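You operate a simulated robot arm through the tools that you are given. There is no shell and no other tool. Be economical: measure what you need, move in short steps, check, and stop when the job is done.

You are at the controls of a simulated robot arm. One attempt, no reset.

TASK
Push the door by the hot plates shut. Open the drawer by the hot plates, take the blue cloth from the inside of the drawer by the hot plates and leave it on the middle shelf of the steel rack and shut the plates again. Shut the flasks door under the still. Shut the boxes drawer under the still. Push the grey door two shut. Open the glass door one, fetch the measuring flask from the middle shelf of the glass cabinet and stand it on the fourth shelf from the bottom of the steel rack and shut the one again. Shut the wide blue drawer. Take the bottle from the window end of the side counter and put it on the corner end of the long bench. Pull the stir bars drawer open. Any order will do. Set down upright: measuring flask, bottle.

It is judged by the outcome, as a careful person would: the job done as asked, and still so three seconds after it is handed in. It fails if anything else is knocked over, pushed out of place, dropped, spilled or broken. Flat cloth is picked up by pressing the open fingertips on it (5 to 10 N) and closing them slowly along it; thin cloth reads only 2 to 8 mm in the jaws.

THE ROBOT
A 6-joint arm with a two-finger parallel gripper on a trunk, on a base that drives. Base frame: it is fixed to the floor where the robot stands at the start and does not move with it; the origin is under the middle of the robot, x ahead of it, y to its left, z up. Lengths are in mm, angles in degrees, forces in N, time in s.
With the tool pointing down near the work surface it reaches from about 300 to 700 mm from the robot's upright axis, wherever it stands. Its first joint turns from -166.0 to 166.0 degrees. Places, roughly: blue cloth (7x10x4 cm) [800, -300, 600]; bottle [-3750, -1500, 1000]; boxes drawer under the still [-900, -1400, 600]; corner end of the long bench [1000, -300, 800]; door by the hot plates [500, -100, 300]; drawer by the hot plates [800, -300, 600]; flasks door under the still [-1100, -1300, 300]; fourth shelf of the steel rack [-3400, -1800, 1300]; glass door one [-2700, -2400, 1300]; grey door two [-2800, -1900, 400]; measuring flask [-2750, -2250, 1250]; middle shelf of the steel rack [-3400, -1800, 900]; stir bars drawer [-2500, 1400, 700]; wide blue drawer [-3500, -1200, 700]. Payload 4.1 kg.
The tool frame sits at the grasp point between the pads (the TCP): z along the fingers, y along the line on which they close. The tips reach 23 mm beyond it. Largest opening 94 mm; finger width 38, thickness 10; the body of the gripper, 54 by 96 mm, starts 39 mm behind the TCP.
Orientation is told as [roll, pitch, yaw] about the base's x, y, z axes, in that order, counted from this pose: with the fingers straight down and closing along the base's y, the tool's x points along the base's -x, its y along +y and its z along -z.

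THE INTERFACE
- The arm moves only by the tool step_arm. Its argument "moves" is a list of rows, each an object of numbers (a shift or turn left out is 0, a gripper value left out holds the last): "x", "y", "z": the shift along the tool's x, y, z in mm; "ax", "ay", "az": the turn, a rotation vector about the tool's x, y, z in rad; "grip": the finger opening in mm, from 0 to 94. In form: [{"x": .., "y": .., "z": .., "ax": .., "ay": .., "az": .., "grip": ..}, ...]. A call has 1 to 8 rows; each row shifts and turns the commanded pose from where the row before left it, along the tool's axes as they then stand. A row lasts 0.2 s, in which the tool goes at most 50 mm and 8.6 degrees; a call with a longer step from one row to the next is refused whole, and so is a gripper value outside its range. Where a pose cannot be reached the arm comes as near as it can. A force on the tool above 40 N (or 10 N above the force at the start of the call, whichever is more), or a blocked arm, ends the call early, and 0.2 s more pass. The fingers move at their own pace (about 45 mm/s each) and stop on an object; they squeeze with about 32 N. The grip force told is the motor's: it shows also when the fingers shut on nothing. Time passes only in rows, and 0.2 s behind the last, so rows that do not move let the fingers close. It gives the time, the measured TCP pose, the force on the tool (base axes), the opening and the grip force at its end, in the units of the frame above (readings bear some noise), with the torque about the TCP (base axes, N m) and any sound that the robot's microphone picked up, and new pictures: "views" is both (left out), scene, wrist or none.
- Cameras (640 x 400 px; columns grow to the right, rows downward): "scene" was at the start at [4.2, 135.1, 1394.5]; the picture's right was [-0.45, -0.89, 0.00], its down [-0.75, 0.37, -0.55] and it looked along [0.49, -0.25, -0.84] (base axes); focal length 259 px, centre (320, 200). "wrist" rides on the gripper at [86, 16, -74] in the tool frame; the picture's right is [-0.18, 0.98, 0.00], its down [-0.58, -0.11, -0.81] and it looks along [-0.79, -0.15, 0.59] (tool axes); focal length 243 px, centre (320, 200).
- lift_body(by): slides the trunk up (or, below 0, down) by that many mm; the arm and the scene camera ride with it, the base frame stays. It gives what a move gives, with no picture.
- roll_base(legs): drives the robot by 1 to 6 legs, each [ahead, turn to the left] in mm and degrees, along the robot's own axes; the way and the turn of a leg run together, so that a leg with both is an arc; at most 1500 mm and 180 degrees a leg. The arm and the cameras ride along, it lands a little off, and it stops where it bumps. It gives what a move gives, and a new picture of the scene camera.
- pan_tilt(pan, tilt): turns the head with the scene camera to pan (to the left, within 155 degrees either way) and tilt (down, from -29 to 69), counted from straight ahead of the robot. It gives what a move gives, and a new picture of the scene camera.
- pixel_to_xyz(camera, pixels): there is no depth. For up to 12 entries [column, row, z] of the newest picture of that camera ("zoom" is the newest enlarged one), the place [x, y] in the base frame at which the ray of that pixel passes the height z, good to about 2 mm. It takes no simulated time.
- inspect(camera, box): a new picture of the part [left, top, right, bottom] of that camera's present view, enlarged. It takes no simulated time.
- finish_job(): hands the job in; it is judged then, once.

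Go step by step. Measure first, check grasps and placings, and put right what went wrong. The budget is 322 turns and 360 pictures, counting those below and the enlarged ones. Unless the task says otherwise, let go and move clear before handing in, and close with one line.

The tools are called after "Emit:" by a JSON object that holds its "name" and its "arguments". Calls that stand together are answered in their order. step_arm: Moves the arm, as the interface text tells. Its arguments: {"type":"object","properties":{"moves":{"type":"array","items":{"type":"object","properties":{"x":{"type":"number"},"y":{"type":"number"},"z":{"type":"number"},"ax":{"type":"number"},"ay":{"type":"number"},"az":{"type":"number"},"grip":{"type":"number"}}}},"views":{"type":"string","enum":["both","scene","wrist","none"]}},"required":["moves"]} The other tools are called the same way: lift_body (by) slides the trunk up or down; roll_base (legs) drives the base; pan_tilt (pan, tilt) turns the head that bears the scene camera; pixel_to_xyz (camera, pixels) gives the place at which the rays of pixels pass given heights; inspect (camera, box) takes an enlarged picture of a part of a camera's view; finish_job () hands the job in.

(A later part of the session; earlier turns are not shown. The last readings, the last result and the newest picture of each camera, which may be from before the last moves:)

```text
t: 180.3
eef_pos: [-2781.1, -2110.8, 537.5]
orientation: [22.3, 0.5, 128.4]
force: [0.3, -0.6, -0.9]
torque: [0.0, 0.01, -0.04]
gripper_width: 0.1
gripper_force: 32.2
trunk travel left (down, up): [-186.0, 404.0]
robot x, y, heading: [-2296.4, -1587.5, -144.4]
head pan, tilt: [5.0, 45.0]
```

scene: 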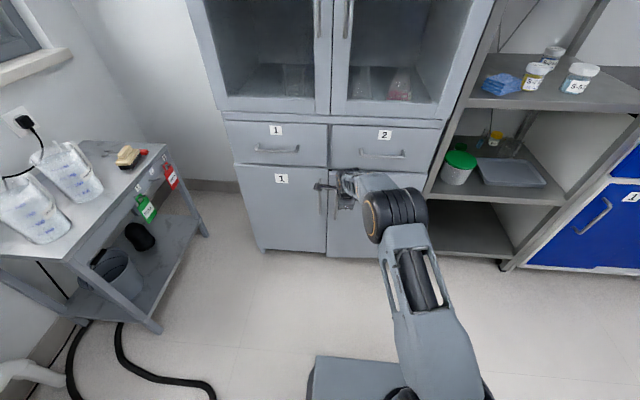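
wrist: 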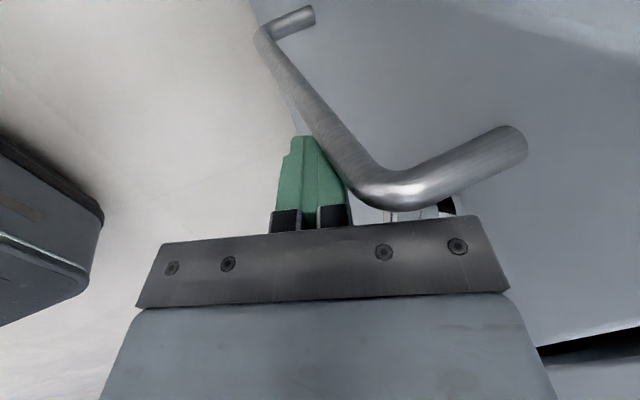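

Nearly shut. Continue until the stop.

Emit:
{"name": "step_arm", "arguments": {"moves": [{"y": 7, "z": 2.8, "x": 1}, {"y": 7, "z": 2.8, "x": 1}, {"y": 7, "z": 2.8}, {"y": 7, "z": 2.8}, {"y": 7, "z": 2.8}, {"y": 7, "z": 2.8}, {"y": 7, "z": 2.8}], "views": "scene"}}

Emit:
{"name": "inspect", "arguments": {"camera": "scene", "box": [210, 90, 450, 270]}}

```text
t: 181.6
eef_pos: [-2808.7, -2133.4, 538.8]
orientation: [21.5, 0.7, 128.2]
force: [17.5, 19.5, 13.5]
torque: [-0.98, 0.19, -0.22]
gripper_width: 0.0
gripper_force: 31.4
trunk travel left (down, up): [-186.0, 404.0]
robot x, y, heading: [-2299.1, -1587.6, -144.3]
head pan, tilt: [5.0, 45.0]
stopped in row 6: the force on the tool passed its limit at 57 N (the readings are from after the stop); the commanded pose is now the measured one
```

scene: 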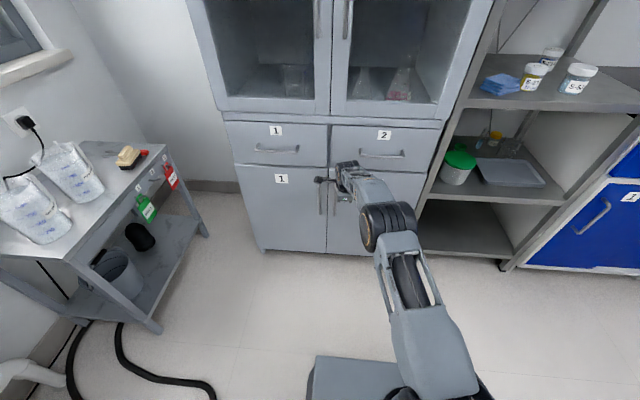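

```text
2.22 times, centred on (330, 180) of scene
```

zoom: 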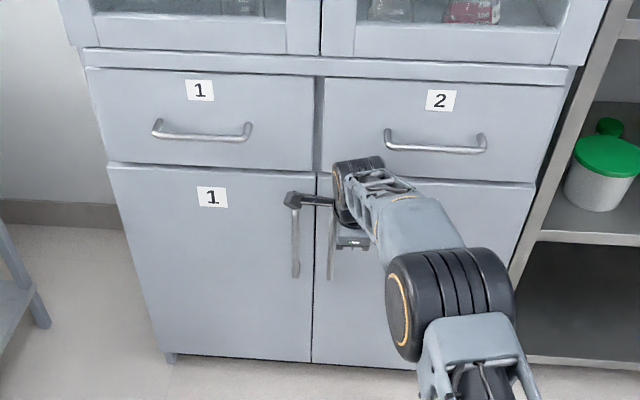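

Grey door two is shut. I retract straight back, raise the trunk and look at the glass door handles.

Emit:
{"name": "step_arm", "arguments": {"moves": [{"y": -14, "z": -6}, {"y": -30, "z": -12}, {"y": -37, "z": -15}, {"y": -37, "z": -15}, {"ax": 0.13, "y": -20}, {"ax": 0.13}, {"ax": 0.12}], "views": "none"}}

Emit:
{"name": "lift_body", "arguments": {"by": 300}}

Emit:
{"name": "pan_tilt", "arguments": {"pan": 8, "tilt": 25}}

```text
t: 183.2
eef_pos: [-2696.0, -2043.8, 530.5]
orientation: [-0.2, 0.6, 128.1]
force: [0.5, 0.2, -0.5]
torque: [-0.01, 0.0, -0.02]
gripper_width: 0.3
gripper_force: 32.1
trunk travel left (down, up): [-186.0, 404.0]
robot x, y, heading: [-2295.9, -1587.7, -144.0]
head pan, tilt: [5.0, 45.0]
```

```text
t: 186.2
eef_pos: [-2694.2, -2043.7, 831.0]
orientation: [-0.2, 0.6, 128.3]
force: [0.2, 0.4, 0.3]
torque: [-0.01, 0.0, -0.01]
gripper_width: 0.1
gripper_force: 32.0
trunk travel left (down, up): [-486.0, 104.0]
robot x, y, heading: [-2296.3, -1585.2, -144.3]
head pan, tilt: [5.0, 45.0]
```

```text
t: 187.0
eef_pos: [-2693.8, -2044.6, 829.6]
orientation: [-0.2, 0.5, 128.1]
force: [-0.3, -0.4, 0.2]
torque: [0.0, -0.01, -0.01]
gripper_width: 0.0
gripper_force: 31.5
trunk travel left (down, up): [-486.0, 104.0]
robot x, y, heading: [-2297.6, -1587.8, -144.4]
head pan, tilt: [8.0, 25.0]
```

scene: 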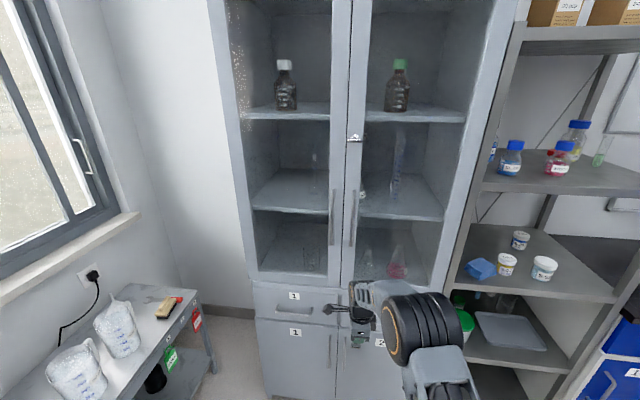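

Emit:
{"name": "inspect", "arguments": {"camera": "scene", "box": [240, 110, 460, 290]}}

Emit:
{"name": "pixel_to_xyz", "arguments": {"camera": "scene", "pixels": [[332, 192, 1200], [332, 243, 1000], [332, 192, 1150], [332, 243, 1050], [330, 282, 850], [342, 283, 850], [316, 195, 1270], [316, 195, 1250], [252, 283, 850], [330, 206, 1250], [330, 206, 1270], [341, 290, 850]]}}

```text
2.22 times, centred on (350, 200) of scene
```

zoom: 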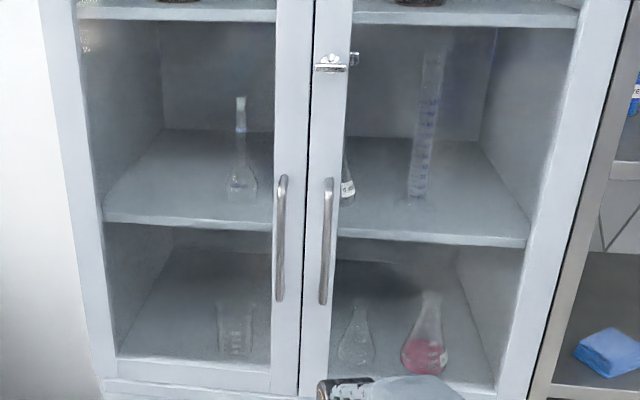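

```text
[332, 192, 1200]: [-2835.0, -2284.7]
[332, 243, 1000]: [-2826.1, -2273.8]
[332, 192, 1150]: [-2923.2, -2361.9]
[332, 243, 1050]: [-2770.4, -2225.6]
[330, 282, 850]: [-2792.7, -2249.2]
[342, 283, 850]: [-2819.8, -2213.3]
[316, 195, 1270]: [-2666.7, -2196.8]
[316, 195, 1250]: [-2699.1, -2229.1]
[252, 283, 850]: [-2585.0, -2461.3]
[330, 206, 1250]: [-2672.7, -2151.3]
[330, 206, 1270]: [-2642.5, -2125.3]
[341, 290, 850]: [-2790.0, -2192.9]
```

Emit:
{"name": "pixel_to_xyz", "arguments": {"camera": "scene", "pixels": [[296, 211, 1130], [296, 211, 1160], [296, 211, 1190], [315, 197, 1130], [315, 197, 1160], [315, 197, 1190], [314, 154, 1300], [314, 154, 1350]]}}

```text
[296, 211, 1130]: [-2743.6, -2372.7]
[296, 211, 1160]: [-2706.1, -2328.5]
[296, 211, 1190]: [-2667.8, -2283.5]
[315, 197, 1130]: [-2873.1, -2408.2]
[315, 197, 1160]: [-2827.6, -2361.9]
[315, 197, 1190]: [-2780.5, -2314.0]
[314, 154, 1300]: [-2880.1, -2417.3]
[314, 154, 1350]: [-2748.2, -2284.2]
```

The measuring flask stands at ≈(u -3726, n 289) on the middle shelf z≈1135; handle one at n≈203, z 1059–1243. I twist the tool 90° (closing sideways) and raise the trunk.

Emit:
{"name": "step_arm", "arguments": {"moves": [{"az": -0.143}, {"az": -0.143}, {"az": -0.143}, {"az": -0.143}, {"az": -0.143}, {"az": -0.143}, {"az": -0.143}, {"az": -0.143}], "views": "none"}}

Emit:
{"name": "step_arm", "arguments": {"moves": [{"az": -0.143}, {"az": -0.143}, {"az": -0.15}, {"z": -40}, {"z": -40}, {"z": -40}], "views": "none"}}

Emit:
{"name": "lift_body", "arguments": {"by": 100}}

Emit:
{"name": "step_arm", "arguments": {"moves": [{"ay": -0.14, "grip": 60}, {"ay": -0.14}, {"ay": -0.14}, {"ay": -0.14}, {"ay": -0.14}], "views": "both"}}

```text
t: 188.8
eef_pos: [-2694.3, -2044.6, 829.9]
orientation: [0.3, 0.5, -166.1]
force: [-0.3, -0.1, 0.4]
torque: [0.0, 0.01, -0.02]
gripper_width: 0.0
gripper_force: 32.1
trunk travel left (down, up): [-486.0, 104.0]
robot x, y, heading: [-2294.3, -1588.2, -144.4]
head pan, tilt: [8.0, 25.0]
```

```text
t: 190.2
eef_pos: [-2696.5, -2043.3, 951.2]
orientation: [0.5, 0.2, -141.2]
force: [0.1, 0.0, 0.1]
torque: [-0.01, -0.03, -0.01]
gripper_width: 0.0
gripper_force: 32.3
trunk travel left (down, up): [-486.0, 104.0]
robot x, y, heading: [-2297.5, -1588.6, -144.1]
head pan, tilt: [8.0, 25.0]
```

```text
t: 191.5
eef_pos: [-2695.9, -2043.5, 1049.4]
orientation: [0.5, 0.2, -141.4]
force: [0.5, -0.2, 1.0]
torque: [-0.01, -0.05, -0.01]
gripper_width: 0.0
gripper_force: 31.7
trunk travel left (down, up): [-586.0, 4.0]
robot x, y, heading: [-2295.8, -1584.9, -144.3]
head pan, tilt: [8.0, 25.0]
```

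```text
t: 192.7
eef_pos: [-2698.0, -2043.4, 1049.2]
orientation: [0.4, -37.9, -141.7]
force: [-0.2, 0.3, 0.1]
torque: [-0.01, -0.02, -0.01]
gripper_width: 59.9
gripper_force: 0.0
trunk travel left (down, up): [-586.0, 4.0]
robot x, y, heading: [-2294.5, -1590.0, -144.4]
head pan, tilt: [8.0, 25.0]
```

scene: 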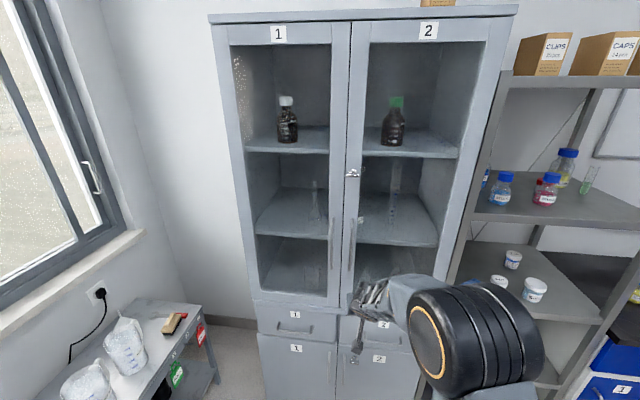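
wrist: 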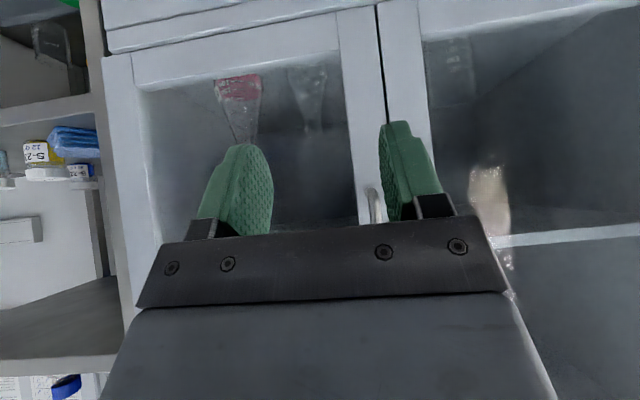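

Wrist tilt works. Re-measure handle and shelf from this height.

Emit:
{"name": "inspect", "arguments": {"camera": "scene", "box": [240, 130, 460, 310]}}

Emit:
{"name": "pixel_to_xyz", "arguments": {"camera": "zoom", "pixels": [[278, 200, 1240], [278, 310, 1060], [200, 235, 1130], [200, 235, 1150], [234, 208, 1130], [234, 208, 1150], [236, 115, 1300], [236, 115, 1320], [200, 50, 1440], [200, 50, 1480]]}}

```text
2.22 times, centred on (350, 220) of scene
```

zoom: 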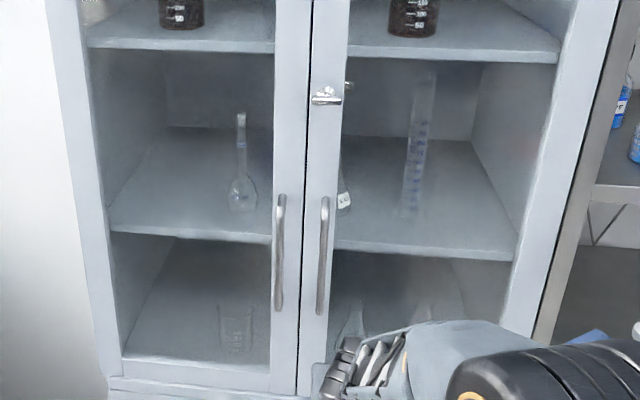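

```text
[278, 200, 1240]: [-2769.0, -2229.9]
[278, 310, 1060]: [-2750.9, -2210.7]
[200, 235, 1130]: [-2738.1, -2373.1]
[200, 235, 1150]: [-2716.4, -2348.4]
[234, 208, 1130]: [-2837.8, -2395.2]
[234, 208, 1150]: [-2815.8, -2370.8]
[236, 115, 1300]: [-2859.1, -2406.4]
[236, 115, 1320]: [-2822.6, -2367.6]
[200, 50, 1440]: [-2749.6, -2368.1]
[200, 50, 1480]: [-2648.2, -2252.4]
```

Handle bar: u≈-3537, n≈205, z 1068–1235. I shift the robot ~140 mm to its left for better lateral reach.

Emit:
{"name": "roll_base", "arguments": {"legs": [[-242, 0], [0, 30], [270, 0], [0, -30]]}}

```text
t: 199.0
eef_pos: [-2610.9, -2151.8, 1049.7]
orientation: [0.3, -37.9, -141.4]
force: [1.1, 0.0, -0.6]
torque: [-0.04, 0.0, 0.0]
gripper_width: 60.1
gripper_force: 0.0
trunk travel left (down, up): [-586.0, 4.0]
robot x, y, heading: [-2213.4, -1696.2, -144.2]
head pan, tilt: [8.0, 25.0]
```

scene: 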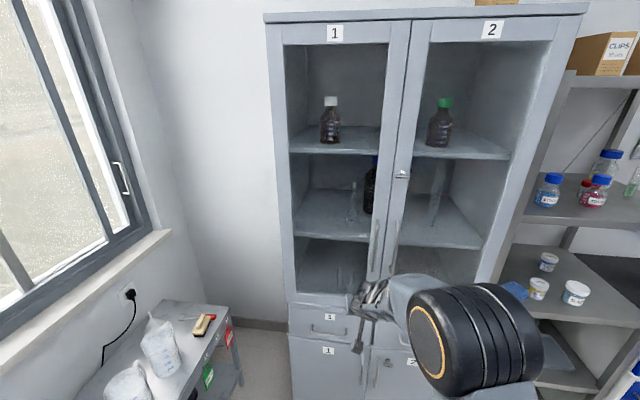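

Emit:
{"name": "inspect", "arguments": {"camera": "scene", "box": [270, 140, 490, 320]}}

Emit:
{"name": "inspect", "arguments": {"camera": "wrist", "box": [0, 0, 640, 400]}}

```text
2.22 times, centred on (380, 230) of scene
```

zoom: 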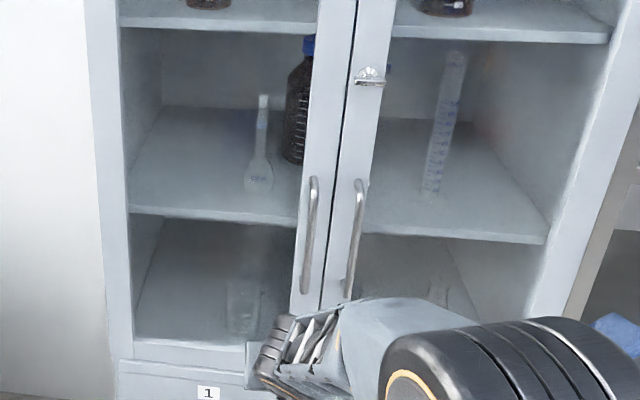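

```text
1.00 times, centred on (320, 200) of wrist (not enlarged: the box is as wide or as high as the picture)
```

zoom: 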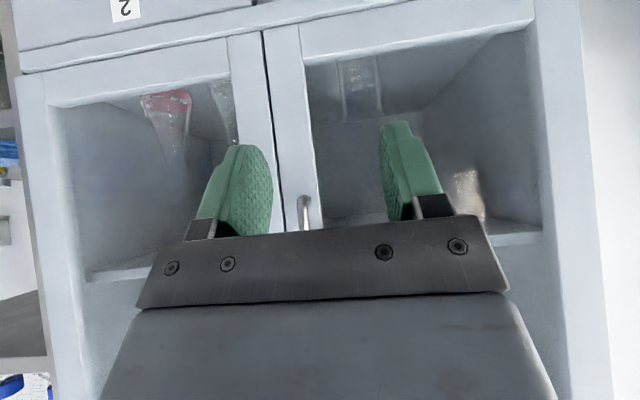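

Left handle lies between the fingers' line at wrist (305,205). I move up and forward, 30 mm right.

Emit:
{"name": "step_arm", "arguments": {"moves": [{"x": -44, "z": -2, "y": -10}, {"x": -44, "z": -2, "y": -10}, {"x": -43, "z": -2, "y": -10}], "views": "both"}}

```text
t: 199.8
eef_pos: [-2707.4, -2191.1, 1137.3]
orientation: [0.2, -37.9, -141.3]
force: [0.5, 0.2, 0.4]
torque: [0.0, 0.0, -0.03]
gripper_width: 59.7
gripper_force: 0.1
trunk travel left (down, up): [-586.0, 4.0]
robot x, y, heading: [-2202.6, -1696.4, -144.2]
head pan, tilt: [8.0, 25.0]
```

scene: 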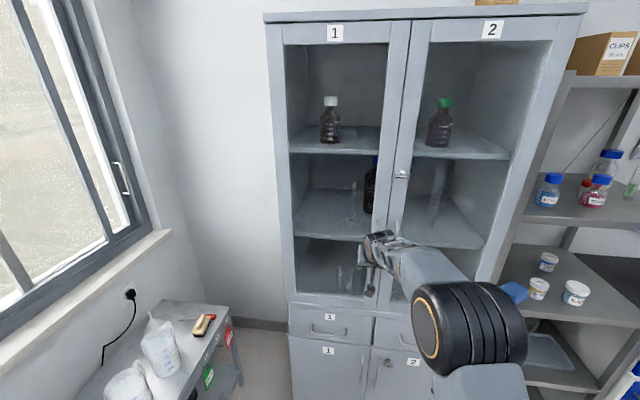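
wrist: 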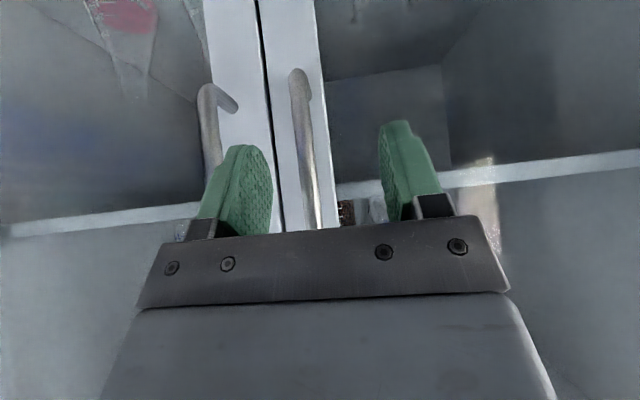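

Handle one is centred between the fingers. Advance 58 mm and close.

Emit:
{"name": "step_arm", "arguments": {"moves": [{"x": -16, "z": 15, "y": -2}, {"x": -14, "z": 13, "y": -1}, {"x": -12, "z": 11}, {}], "views": "wrist"}}

```text
t: 200.4
eef_pos: [-2731.1, -2207.3, 1133.5]
orientation: [0.3, -37.2, -141.5]
force: [31.1, 30.3, 8.9]
torque: [-1.93, 2.25, -0.48]
gripper_width: 60.0
gripper_force: 0.0
trunk travel left (down, up): [-586.0, 4.0]
robot x, y, heading: [-2210.7, -1694.0, -143.9]
head pan, tilt: [8.0, 25.0]
stopped in row 3: the force on the tool passed its limit at 61 N (the readings are from after the stop); the commanded pose is now the measured one
```

wrist: 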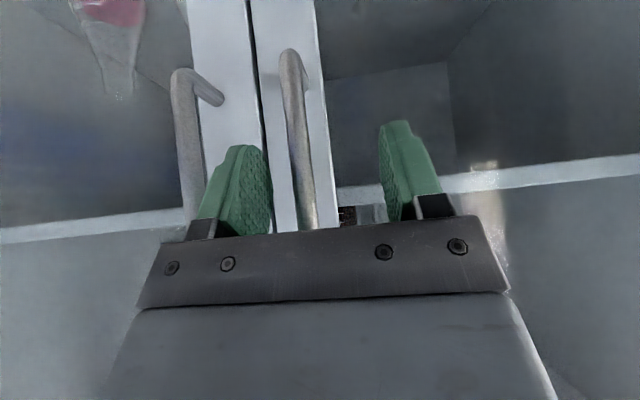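

The palm met the bar, so the bar is between the fingers already. Back off 3 mm and close.

Emit:
{"name": "step_arm", "arguments": {"moves": [{"x": 3, "z": -3}, {"grip": 0}, {}, {}, {}, {}], "views": "wrist"}}

```text
t: 201.8
eef_pos: [-2737.1, -2197.6, 1132.5]
orientation: [0.3, -37.3, -142.1]
force: [-7.9, 48.4, 12.0]
torque: [-0.54, 2.67, -0.72]
gripper_width: 12.1
gripper_force: 45.2
trunk travel left (down, up): [-586.0, 4.0]
robot x, y, heading: [-2212.3, -1692.0, -144.5]
head pan, tilt: [8.0, 25.0]
```

wrist: 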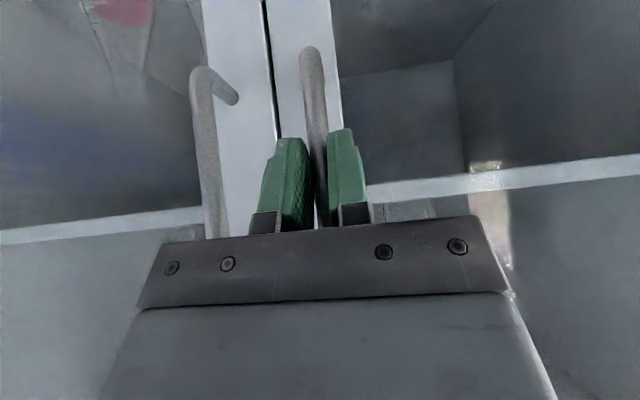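

Gripped (12 mm). Pull along the door's arc slowly.

Emit:
{"name": "step_arm", "arguments": {"moves": [{"x": 6, "z": -5, "y": -8}, {"x": 6.5, "z": -5, "y": 1}, {"x": 8, "z": -6, "y": 3}, {"x": 8, "z": -6, "y": 3}, {"x": 8, "z": -6, "y": 3}, {"x": 8, "z": -6, "y": 4}], "views": "both"}}

```text
t: 203.2
eef_pos: [-2684.4, -2175.9, 1132.5]
orientation: [0.2, -37.3, -141.5]
force: [-2.9, 13.1, 23.8]
torque: [0.35, 0.13, -0.14]
gripper_width: 11.9
gripper_force: 45.1
trunk travel left (down, up): [-586.0, 4.0]
robot x, y, heading: [-2211.0, -1697.2, -143.9]
head pan, tilt: [8.0, 25.0]
```

scene: 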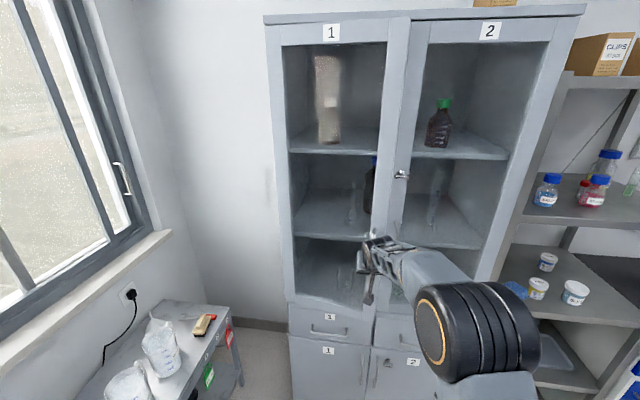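
wrist: 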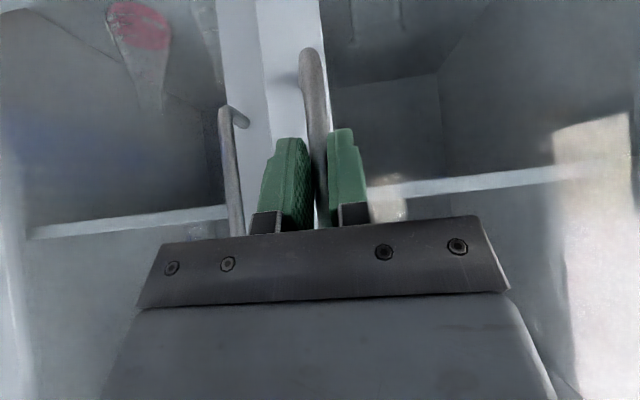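

Door one is opening. Continue the arc.

Emit:
{"name": "step_arm", "arguments": {"moves": [{"x": 12, "z": -9, "y": 6}, {"x": 12, "z": -9, "y": 7}, {"x": 12, "z": -9, "y": 7}, {"x": 12, "z": -9, "y": 8}, {"x": 12, "z": -9, "y": 9}, {"x": 12, "z": -9, "y": 10}], "views": "both"}}

```text
t: 204.6
eef_pos: [-2585.1, -2161.7, 1130.3]
orientation: [0.4, -37.5, -141.4]
force: [0.0, -16.0, 23.4]
torque: [0.09, 0.02, 0.36]
gripper_width: 11.9
gripper_force: 44.9
trunk travel left (down, up): [-586.0, 4.0]
robot x, y, heading: [-2210.3, -1693.3, -143.9]
head pan, tilt: [8.0, 25.0]
```

scene: 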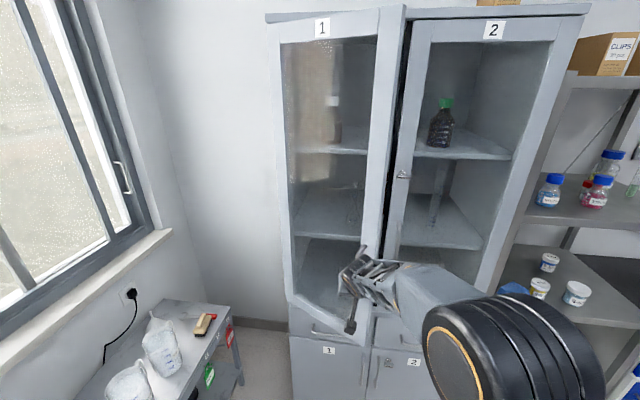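
wrist: 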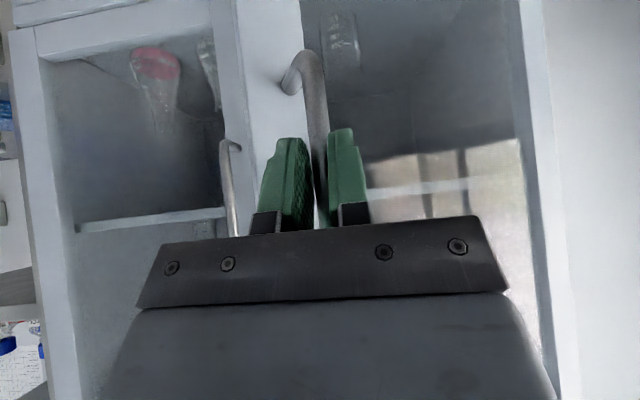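

Continue to about 60° open.

Emit:
{"name": "step_arm", "arguments": {"moves": [{"x": 8, "z": -6, "y": 11}, {"x": 8, "z": -6, "y": 12}, {"x": 8, "z": -6, "y": 13}, {"x": 7, "z": -5, "y": 14}, {"x": 7, "z": -5, "y": 14}, {"x": 6, "z": -5, "y": 14}, {"x": 6, "z": -5, "y": 14}], "views": "both"}}

```text
t: 205.9
eef_pos: [-2504.0, -2175.4, 1129.3]
orientation: [0.1, -36.8, -141.9]
force: [8.0, 25.5, 13.0]
torque: [-1.42, -0.03, 0.04]
gripper_width: 11.8
gripper_force: 44.9
trunk travel left (down, up): [-586.0, 4.0]
robot x, y, heading: [-2206.7, -1697.4, -144.1]
head pan, tilt: [8.0, 25.0]
stopped in row 6: the force on the tool passed its limit at 42 N (the readings are from after the stop); the commanded pose is now the measured one
```

scene: 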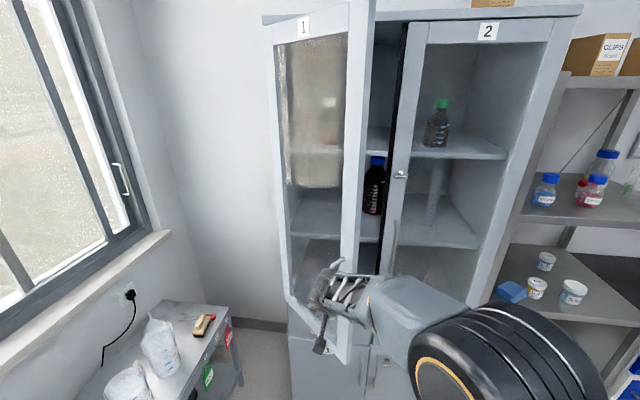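
wrist: 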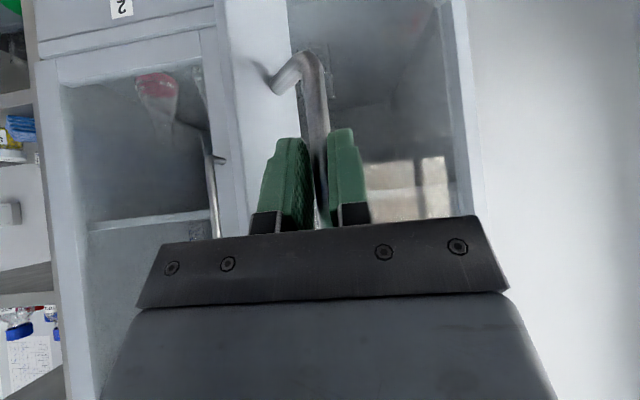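

Door ~43° open. I release, back off, swing round the door's edge and push it from the inside.

Emit:
{"name": "step_arm", "arguments": {"moves": [{"grip": 34}, {}, {"x": 24, "z": -18}, {"x": 30, "z": -22}, {"y": -40, "grip": 0}, {"y": -40}, {"y": -40}], "views": "both"}}

```text
t: 207.5
eef_pos: [-2527.4, -2042.5, 1128.3]
orientation: [-0.1, -36.7, -141.5]
force: [0.3, 0.6, -0.3]
torque: [-0.03, 0.05, 0.0]
gripper_width: 0.0
gripper_force: 32.3
trunk travel left (down, up): [-586.0, 4.0]
robot x, y, heading: [-2210.6, -1694.5, -143.9]
head pan, tilt: [8.0, 25.0]
```

scene: 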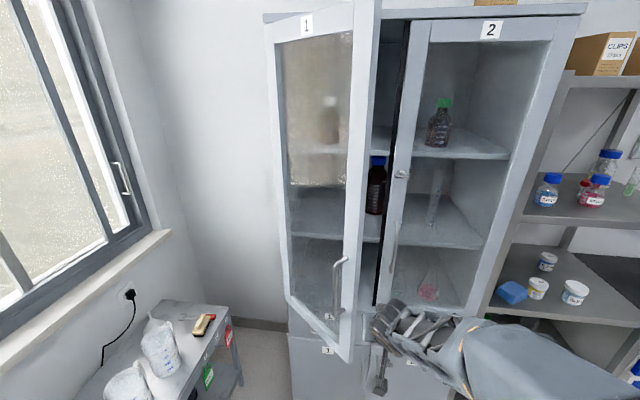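
wrist: 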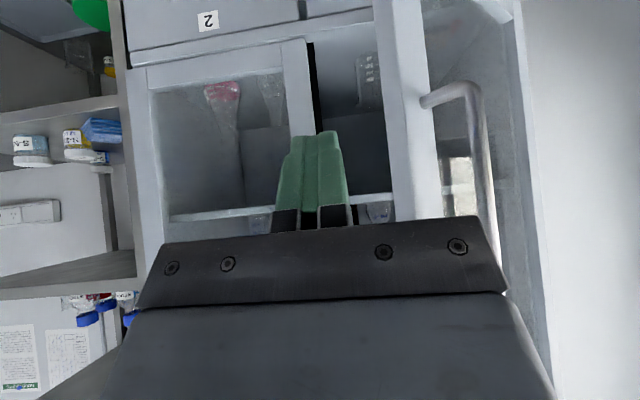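

Now forward past the door's edge, then push left.

Emit:
{"name": "step_arm", "arguments": {"moves": [{"x": -28, "z": 21, "y": -4}, {"x": -28, "z": 21, "y": -4}, {"x": -28, "z": 21}, {"x": -28, "z": 21}, {"y": 14}, {"y": 14}, {"y": 14}, {"y": 14}], "views": "both"}}

```text
t: 209.3
eef_pos: [-2606.4, -2167.6, 1127.2]
orientation: [-0.1, -36.8, -141.5]
force: [0.0, 0.0, -0.3]
torque: [-0.01, 0.01, 0.03]
gripper_width: 0.1
gripper_force: 31.4
trunk travel left (down, up): [-586.0, 4.0]
robot x, y, heading: [-2213.0, -1693.3, -144.1]
head pan, tilt: [8.0, 25.0]
```

scene: 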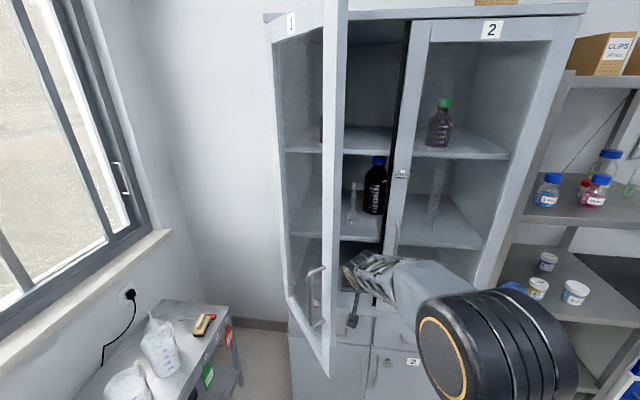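
wrist: 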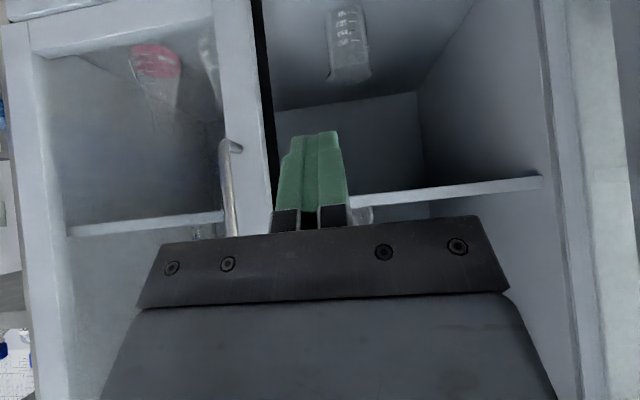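

The door yields. Keep pushing left.

Emit:
{"name": "step_arm", "arguments": {"moves": [{"y": 16}, {"y": 16}, {"y": 16}, {"y": 16, "x": 4, "z": -3}, {"y": 16, "x": 4, "z": -3}, {"y": 16, "x": 4, "z": -3}, {"y": 16, "x": 4, "z": -3}, {"y": 16}], "views": "scene"}}

```text
t: 211.1
eef_pos: [-2511.2, -2254.8, 1127.1]
orientation: [-0.1, -36.7, -141.5]
force: [0.0, 0.2, 0.1]
torque: [0.02, -0.02, 0.02]
gripper_width: 0.0
gripper_force: 32.0
trunk travel left (down, up): [-586.0, 4.0]
robot x, y, heading: [-2210.7, -1698.1, -144.2]
head pan, tilt: [8.0, 25.0]
```

scene: 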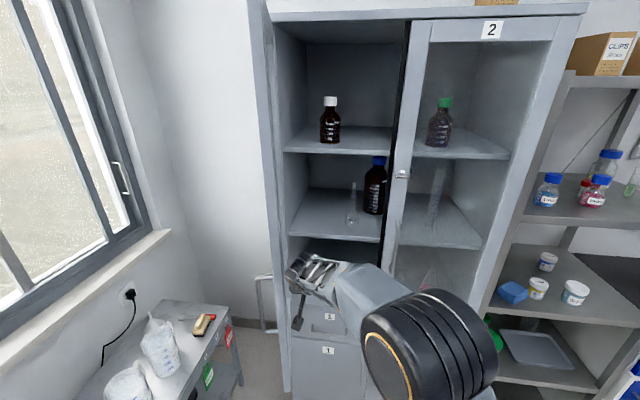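

Door one stands ~90° open. Measure the flask.

Emit:
{"name": "inspect", "arguments": {"camera": "scene", "box": [280, 140, 420, 260]}}

Emit:
{"name": "pixel_to_xyz", "arguments": {"camera": "zoom", "pixels": [[330, 298, 1132], [330, 280, 1140], [336, 200, 1310], [336, 200, 1300], [432, 250, 1132], [416, 253, 1132], [333, 240, 1250], [60, 335, 1132], [440, 370, 1132]]}}

```text
3.33 times, centred on (350, 200) of scene
```

zoom: 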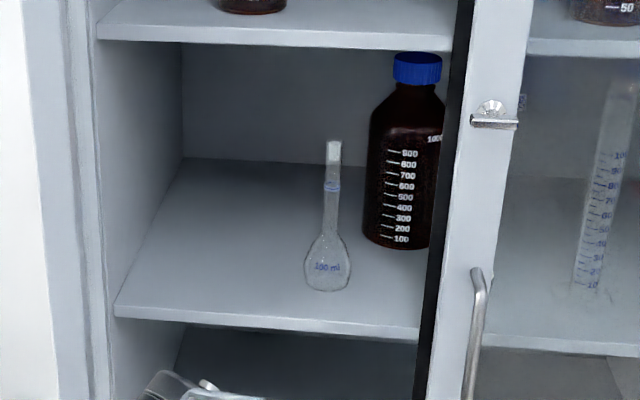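

```text
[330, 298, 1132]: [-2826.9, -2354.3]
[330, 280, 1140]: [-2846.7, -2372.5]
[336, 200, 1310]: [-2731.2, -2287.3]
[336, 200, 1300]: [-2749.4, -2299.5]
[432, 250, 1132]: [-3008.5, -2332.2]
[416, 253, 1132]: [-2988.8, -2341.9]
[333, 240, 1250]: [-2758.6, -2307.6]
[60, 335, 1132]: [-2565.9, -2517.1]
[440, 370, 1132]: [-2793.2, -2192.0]
```

Emit:
{"name": "pixel_to_xyz", "arguments": {"camera": "zoom", "pixels": [[328, 284, 1132], [305, 270, 1155], [350, 270, 1155], [333, 146, 1300], [333, 146, 1285], [332, 187, 1240], [332, 187, 1255], [250, 322, 1132], [395, 240, 1132]]}}

```text
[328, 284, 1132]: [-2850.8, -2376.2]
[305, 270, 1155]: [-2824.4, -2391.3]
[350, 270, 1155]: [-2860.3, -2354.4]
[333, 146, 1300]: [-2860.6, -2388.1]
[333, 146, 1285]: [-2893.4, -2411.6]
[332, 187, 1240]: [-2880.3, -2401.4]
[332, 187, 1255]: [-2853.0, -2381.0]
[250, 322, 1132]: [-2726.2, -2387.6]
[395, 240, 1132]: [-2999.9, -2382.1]
```

Flask axis at (-2852,-2379), neck ring z≈1255, bulb 51 mm. I align the tool at n≈278, z≈1240, then drive forward 220.

Emit:
{"name": "step_arm", "arguments": {"moves": [{"y": -33}, {"y": -33}, {"y": -32, "grip": 56}, {"x": -24, "z": -30}, {"x": -24, "z": -30}, {"x": -22, "z": -30}], "views": "none"}}

Emit:
{"name": "roll_base", "arguments": {"legs": [[220, 0]]}}

Emit:
{"name": "inspect", "arguments": {"camera": "wrist", "box": [0, 0, 640, 400]}}

```text
t: 212.5
eef_pos: [-2573.1, -2180.7, 1241.9]
orientation: [-0.2, -36.8, -141.5]
force: [-0.5, 0.5, 0.5]
torque: [0.02, 0.01, -0.01]
gripper_width: 56.0
gripper_force: 0.1
trunk travel left (down, up): [-586.0, 4.0]
robot x, y, heading: [-2208.4, -1696.8, -143.9]
head pan, tilt: [8.0, 25.0]
```

```text
t: 214.2
eef_pos: [-2753.3, -2312.4, 1240.9]
orientation: [-0.1, -36.6, -141.5]
force: [-0.2, 0.7, -0.1]
torque: [0.04, -0.03, 0.01]
gripper_width: 56.1
gripper_force: 0.0
trunk travel left (down, up): [-586.0, 4.0]
robot x, y, heading: [-2391.4, -1825.8, -144.2]
head pan, tilt: [8.0, 25.0]
```

scene: 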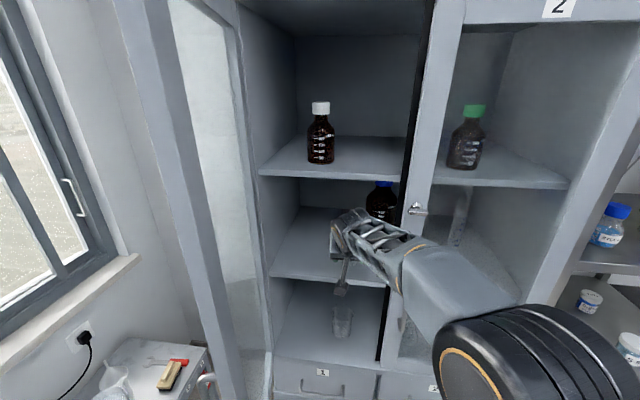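

```text
1.00 times, centred on (320, 200) of wrist (not enlarged: the box is as wide or as high as the picture)
```

zoom: 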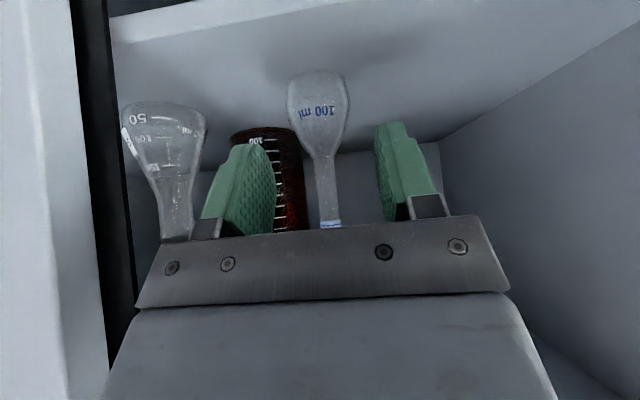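

The flask is between the fingers but ~14 mm to the right; erlenmeyer is well clear. Advance 108 mm with a 14 mm right correction.

Emit:
{"name": "step_arm", "arguments": {"moves": [{"y": -14}, {"x": -21.6, "z": 16.2}, {"x": -21.6, "z": 16.2}, {"x": -21.6, "z": 16.2}], "views": "both"}}

```text
t: 215.2
eef_pos: [-2824.0, -2351.6, 1241.7]
orientation: [-0.1, -36.7, -141.5]
force: [-0.3, -0.7, 0.2]
torque: [-0.03, 0.03, 0.01]
gripper_width: 56.2
gripper_force: 0.2
trunk travel left (down, up): [-586.0, 4.0]
robot x, y, heading: [-2388.4, -1825.0, -144.3]
head pan, tilt: [8.0, 25.0]
```

scene: 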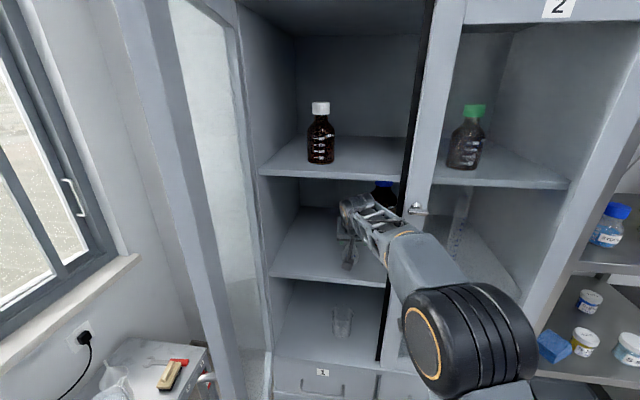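
wrist: 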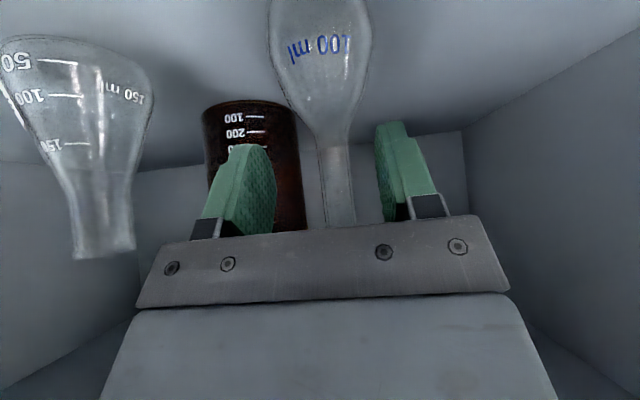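

Good alignment. Advance the last 36 mm.

Emit:
{"name": "step_arm", "arguments": {"moves": [{"x": -14.4, "z": 10.8, "y": 2}, {"x": -12, "z": 9, "y": 1}, {}], "views": "wrist"}}

```text
t: 216.0
eef_pos: [-2849.1, -2374.0, 1242.6]
orientation: [-0.1, -36.7, -141.5]
force: [0.6, -1.1, 1.0]
torque: [-0.03, 0.01, 0.0]
gripper_width: 55.8
gripper_force: 0.1
trunk travel left (down, up): [-586.0, 4.0]
robot x, y, heading: [-2388.9, -1820.2, -144.0]
head pan, tilt: [8.0, 25.0]
```

wrist: 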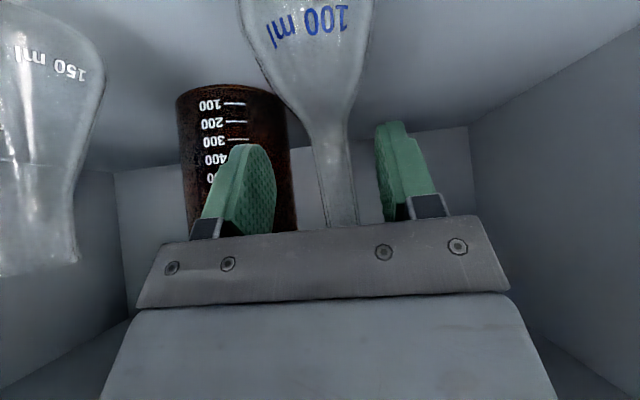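

Neck is at pad depth. Close gently.

Emit:
{"name": "step_arm", "arguments": {"moves": [{"grip": 30}, {"grip": 20}, {"grip": 14}, {"grip": 8}, {"grip": 0}, {}, {}], "views": "wrist"}}

```text
t: 217.6
eef_pos: [-2848.5, -2373.4, 1242.8]
orientation: [-0.1, -36.8, -141.5]
force: [-0.8, -2.5, 7.1]
torque: [-0.2, 0.06, 0.0]
gripper_width: 20.3
gripper_force: 31.8
trunk travel left (down, up): [-586.0, 4.0]
robot x, y, heading: [-2389.5, -1827.9, -143.9]
head pan, tilt: [8.0, 25.0]
```

wrist: 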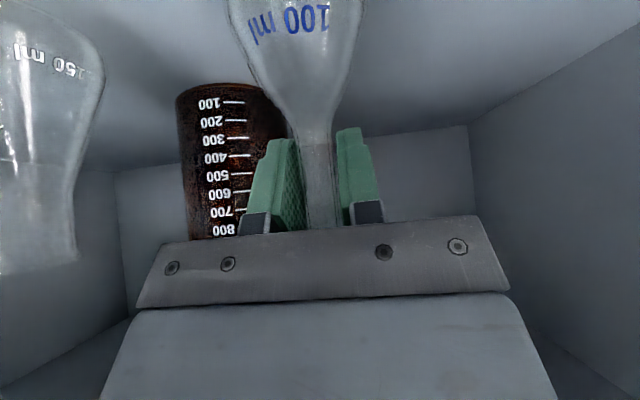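

Neck gripped at 20 mm. Lift 25 mm and withdraw.

Emit:
{"name": "step_arm", "arguments": {"moves": [{"x": -7, "z": -9}, {"x": -8, "z": -11}, {"x": 16, "z": -12}, {"x": 24, "z": -18}, {"x": 28, "z": -21}, {"x": 28, "z": -21}, {"x": 28, "z": -21}], "views": "both"}}

```text
t: 219.2
eef_pos: [-2726.1, -2278.1, 1265.9]
orientation: [-0.1, -36.7, -141.3]
force: [0.0, -0.1, -0.4]
torque: [-0.02, 0.02, -0.03]
gripper_width: 16.3
gripper_force: 32.5
trunk travel left (down, up): [-586.0, 4.0]
robot x, y, heading: [-2389.5, -1826.5, -143.9]
head pan, tilt: [8.0, 25.0]
```

scene: 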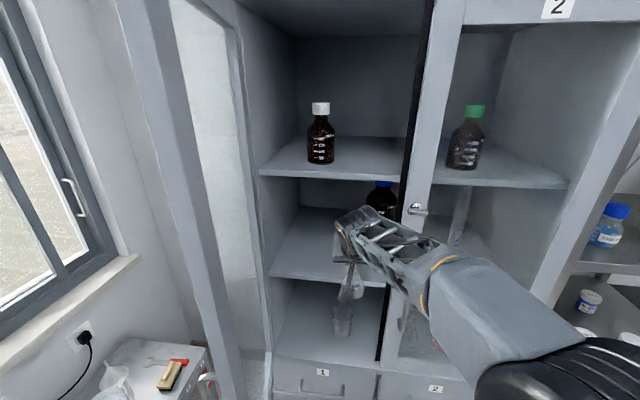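
wrist: 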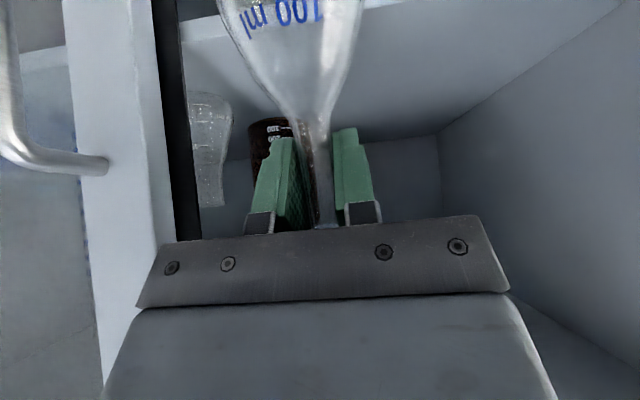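

Flask is out and held at the neck (16 mm). Back away from the cabinet and raise to ~1400 mm to test reach.

Emit:
{"name": "roll_base", "arguments": {"legs": [[-350, 0]]}}

Emit:
{"name": "step_arm", "arguments": {"moves": [{"x": -24, "z": -32}, {"x": -24, "z": -32}, {"x": -24, "z": -32}, {"x": -24, "z": -32}], "views": "wrist"}}

```text
t: 221.5
eef_pos: [-2444.0, -2074.1, 1266.4]
orientation: [-0.2, -36.9, -141.3]
force: [0.5, -0.4, -0.5]
torque: [0.01, -0.04, 0.01]
gripper_width: 16.1
gripper_force: 31.7
trunk travel left (down, up): [-586.0, 4.0]
robot x, y, heading: [-2106.1, -1620.0, -143.8]
head pan, tilt: [8.0, 25.0]
```

scene: 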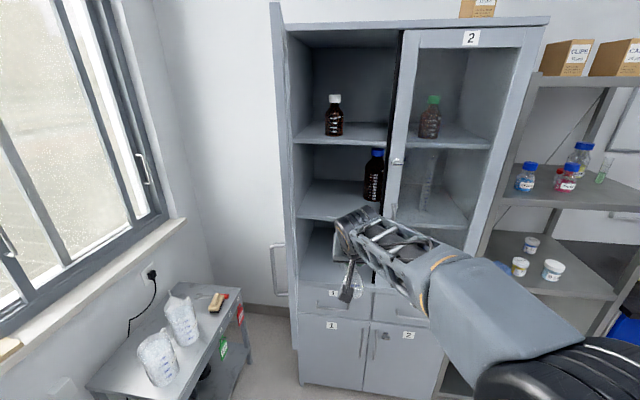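

```text
t: 222.5
eef_pos: [-2442.9, -2075.7, 1426.5]
orientation: [0.0, -36.6, -141.3]
force: [-0.7, 0.4, -0.2]
torque: [-0.05, 0.0, 0.0]
gripper_width: 16.1
gripper_force: 31.9
trunk travel left (down, up): [-586.0, 4.0]
robot x, y, heading: [-2111.4, -1617.5, -143.9]
head pan, tilt: [8.0, 25.0]
```

wrist: 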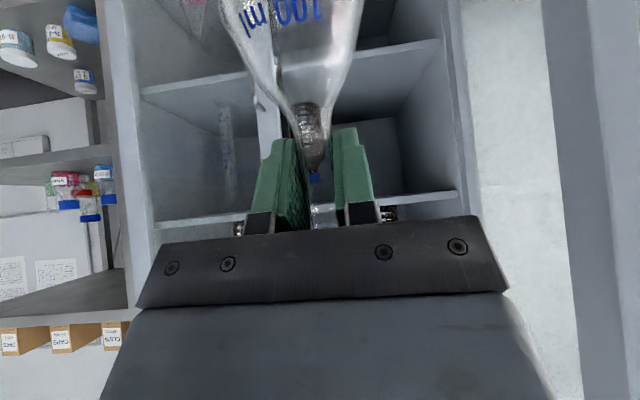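

Reach fine at z=1426. Drive to face the rack.

Emit:
{"name": "roll_base", "arguments": {"legs": [[0, -75.5], [767, 0], [0, 75]]}}

Emit:
{"name": "pan_tilt", "arguments": {"pan": 10, "tilt": 30}}

```text
t: 233.1
eef_pos: [-3038.7, -1575.2, 1424.3]
orientation: [-0.1, -36.6, -142.4]
force: [0.5, -0.5, -0.4]
torque: [0.02, -0.03, -0.01]
gripper_width: 15.7
gripper_force: 31.8
trunk travel left (down, up): [-586.0, 4.0]
robot x, y, heading: [-2694.7, -1122.6, -144.9]
head pan, tilt: [8.0, 25.0]
```

scene: 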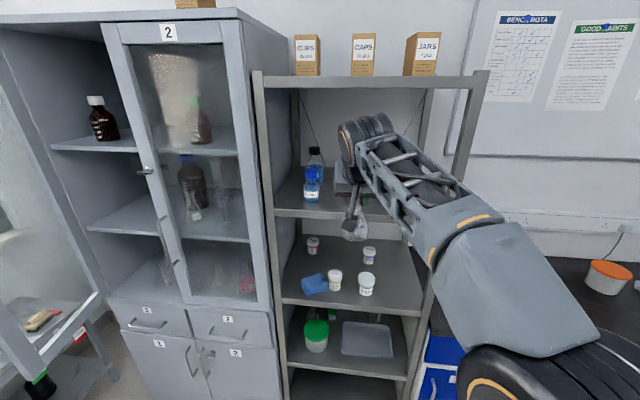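

```text
t: 233.8
eef_pos: [-3039.0, -1575.8, 1427.0]
orientation: [0.0, -36.6, -142.4]
force: [0.5, -0.4, -1.3]
torque: [-0.02, 0.05, 0.01]
gripper_width: 16.3
gripper_force: 32.4
trunk travel left (down, up): [-586.0, 4.0]
robot x, y, heading: [-2695.6, -1124.0, -145.0]
head pan, tilt: [10.0, 30.0]
```

scene: 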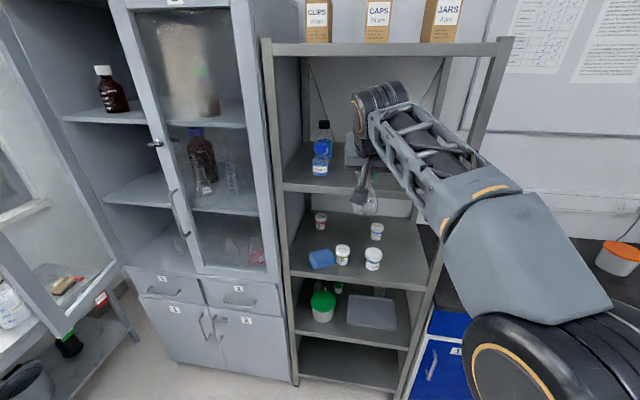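

Emit:
{"name": "inspect", "arguments": {"camera": "wrist", "box": [0, 0, 640, 400]}}

Emit:
{"name": "pixel_to_xyz", "arguments": {"camera": "scene", "pixels": [[284, 190, 1250], [284, 190, 1270], [320, 175, 1262], [324, 155, 1262], [430, 195, 1262], [330, 198, 1262], [290, 278, 890], [430, 285, 890]]}}

```text
1.00 times, centred on (320, 200) of wrist (not enlarged: the box is as wide or as high as the picture)
```

zoom: 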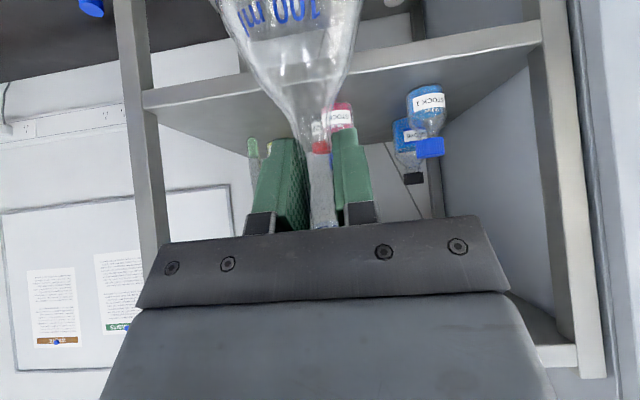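

```text
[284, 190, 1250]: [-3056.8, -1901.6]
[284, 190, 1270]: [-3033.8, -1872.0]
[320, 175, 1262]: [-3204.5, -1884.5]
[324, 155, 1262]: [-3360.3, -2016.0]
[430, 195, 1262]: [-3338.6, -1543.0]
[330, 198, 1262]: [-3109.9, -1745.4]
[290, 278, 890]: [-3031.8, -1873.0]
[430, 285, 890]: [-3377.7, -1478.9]
```

4th shelf top ≈1252, front u≈-3590; the right-front (n≈-615) is free. I shift the robot ~110 mm right.

Emit:
{"name": "roll_base", "arguments": {"legs": [[-150, 0], [0, -30], [200, 0], [0, 30]]}}

Emit:
{"name": "inspect", "arguments": {"camera": "wrist", "box": [0, 0, 640, 400]}}

```text
t: 239.3
eef_pos: [-3115.0, -1510.4, 1425.7]
orientation: [-0.2, -36.6, -141.9]
force: [0.3, -0.1, -0.6]
torque: [0.01, 0.01, -0.01]
gripper_width: 15.9
gripper_force: 31.9
trunk travel left (down, up): [-586.0, 4.0]
robot x, y, heading: [-2778.6, -1057.4, -144.3]
head pan, tilt: [10.0, 30.0]
```

scene: 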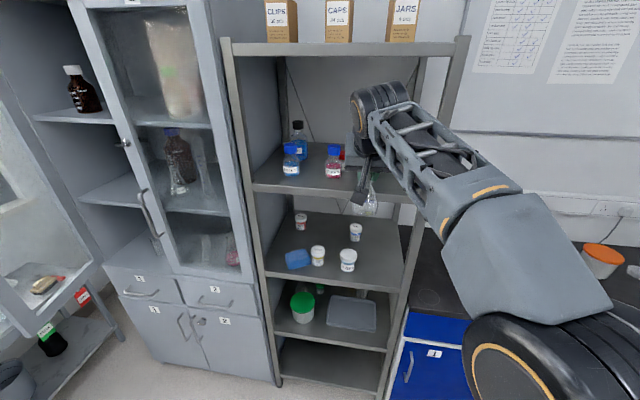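

```text
1.00 times, centred on (320, 200) of wrist (not enlarged: the box is as wide or as high as the picture)
```

zoom: 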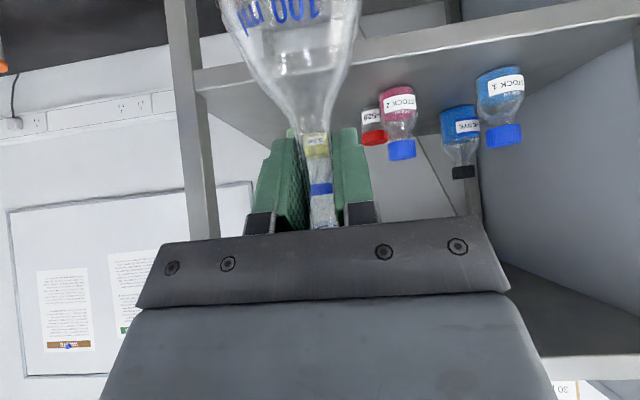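

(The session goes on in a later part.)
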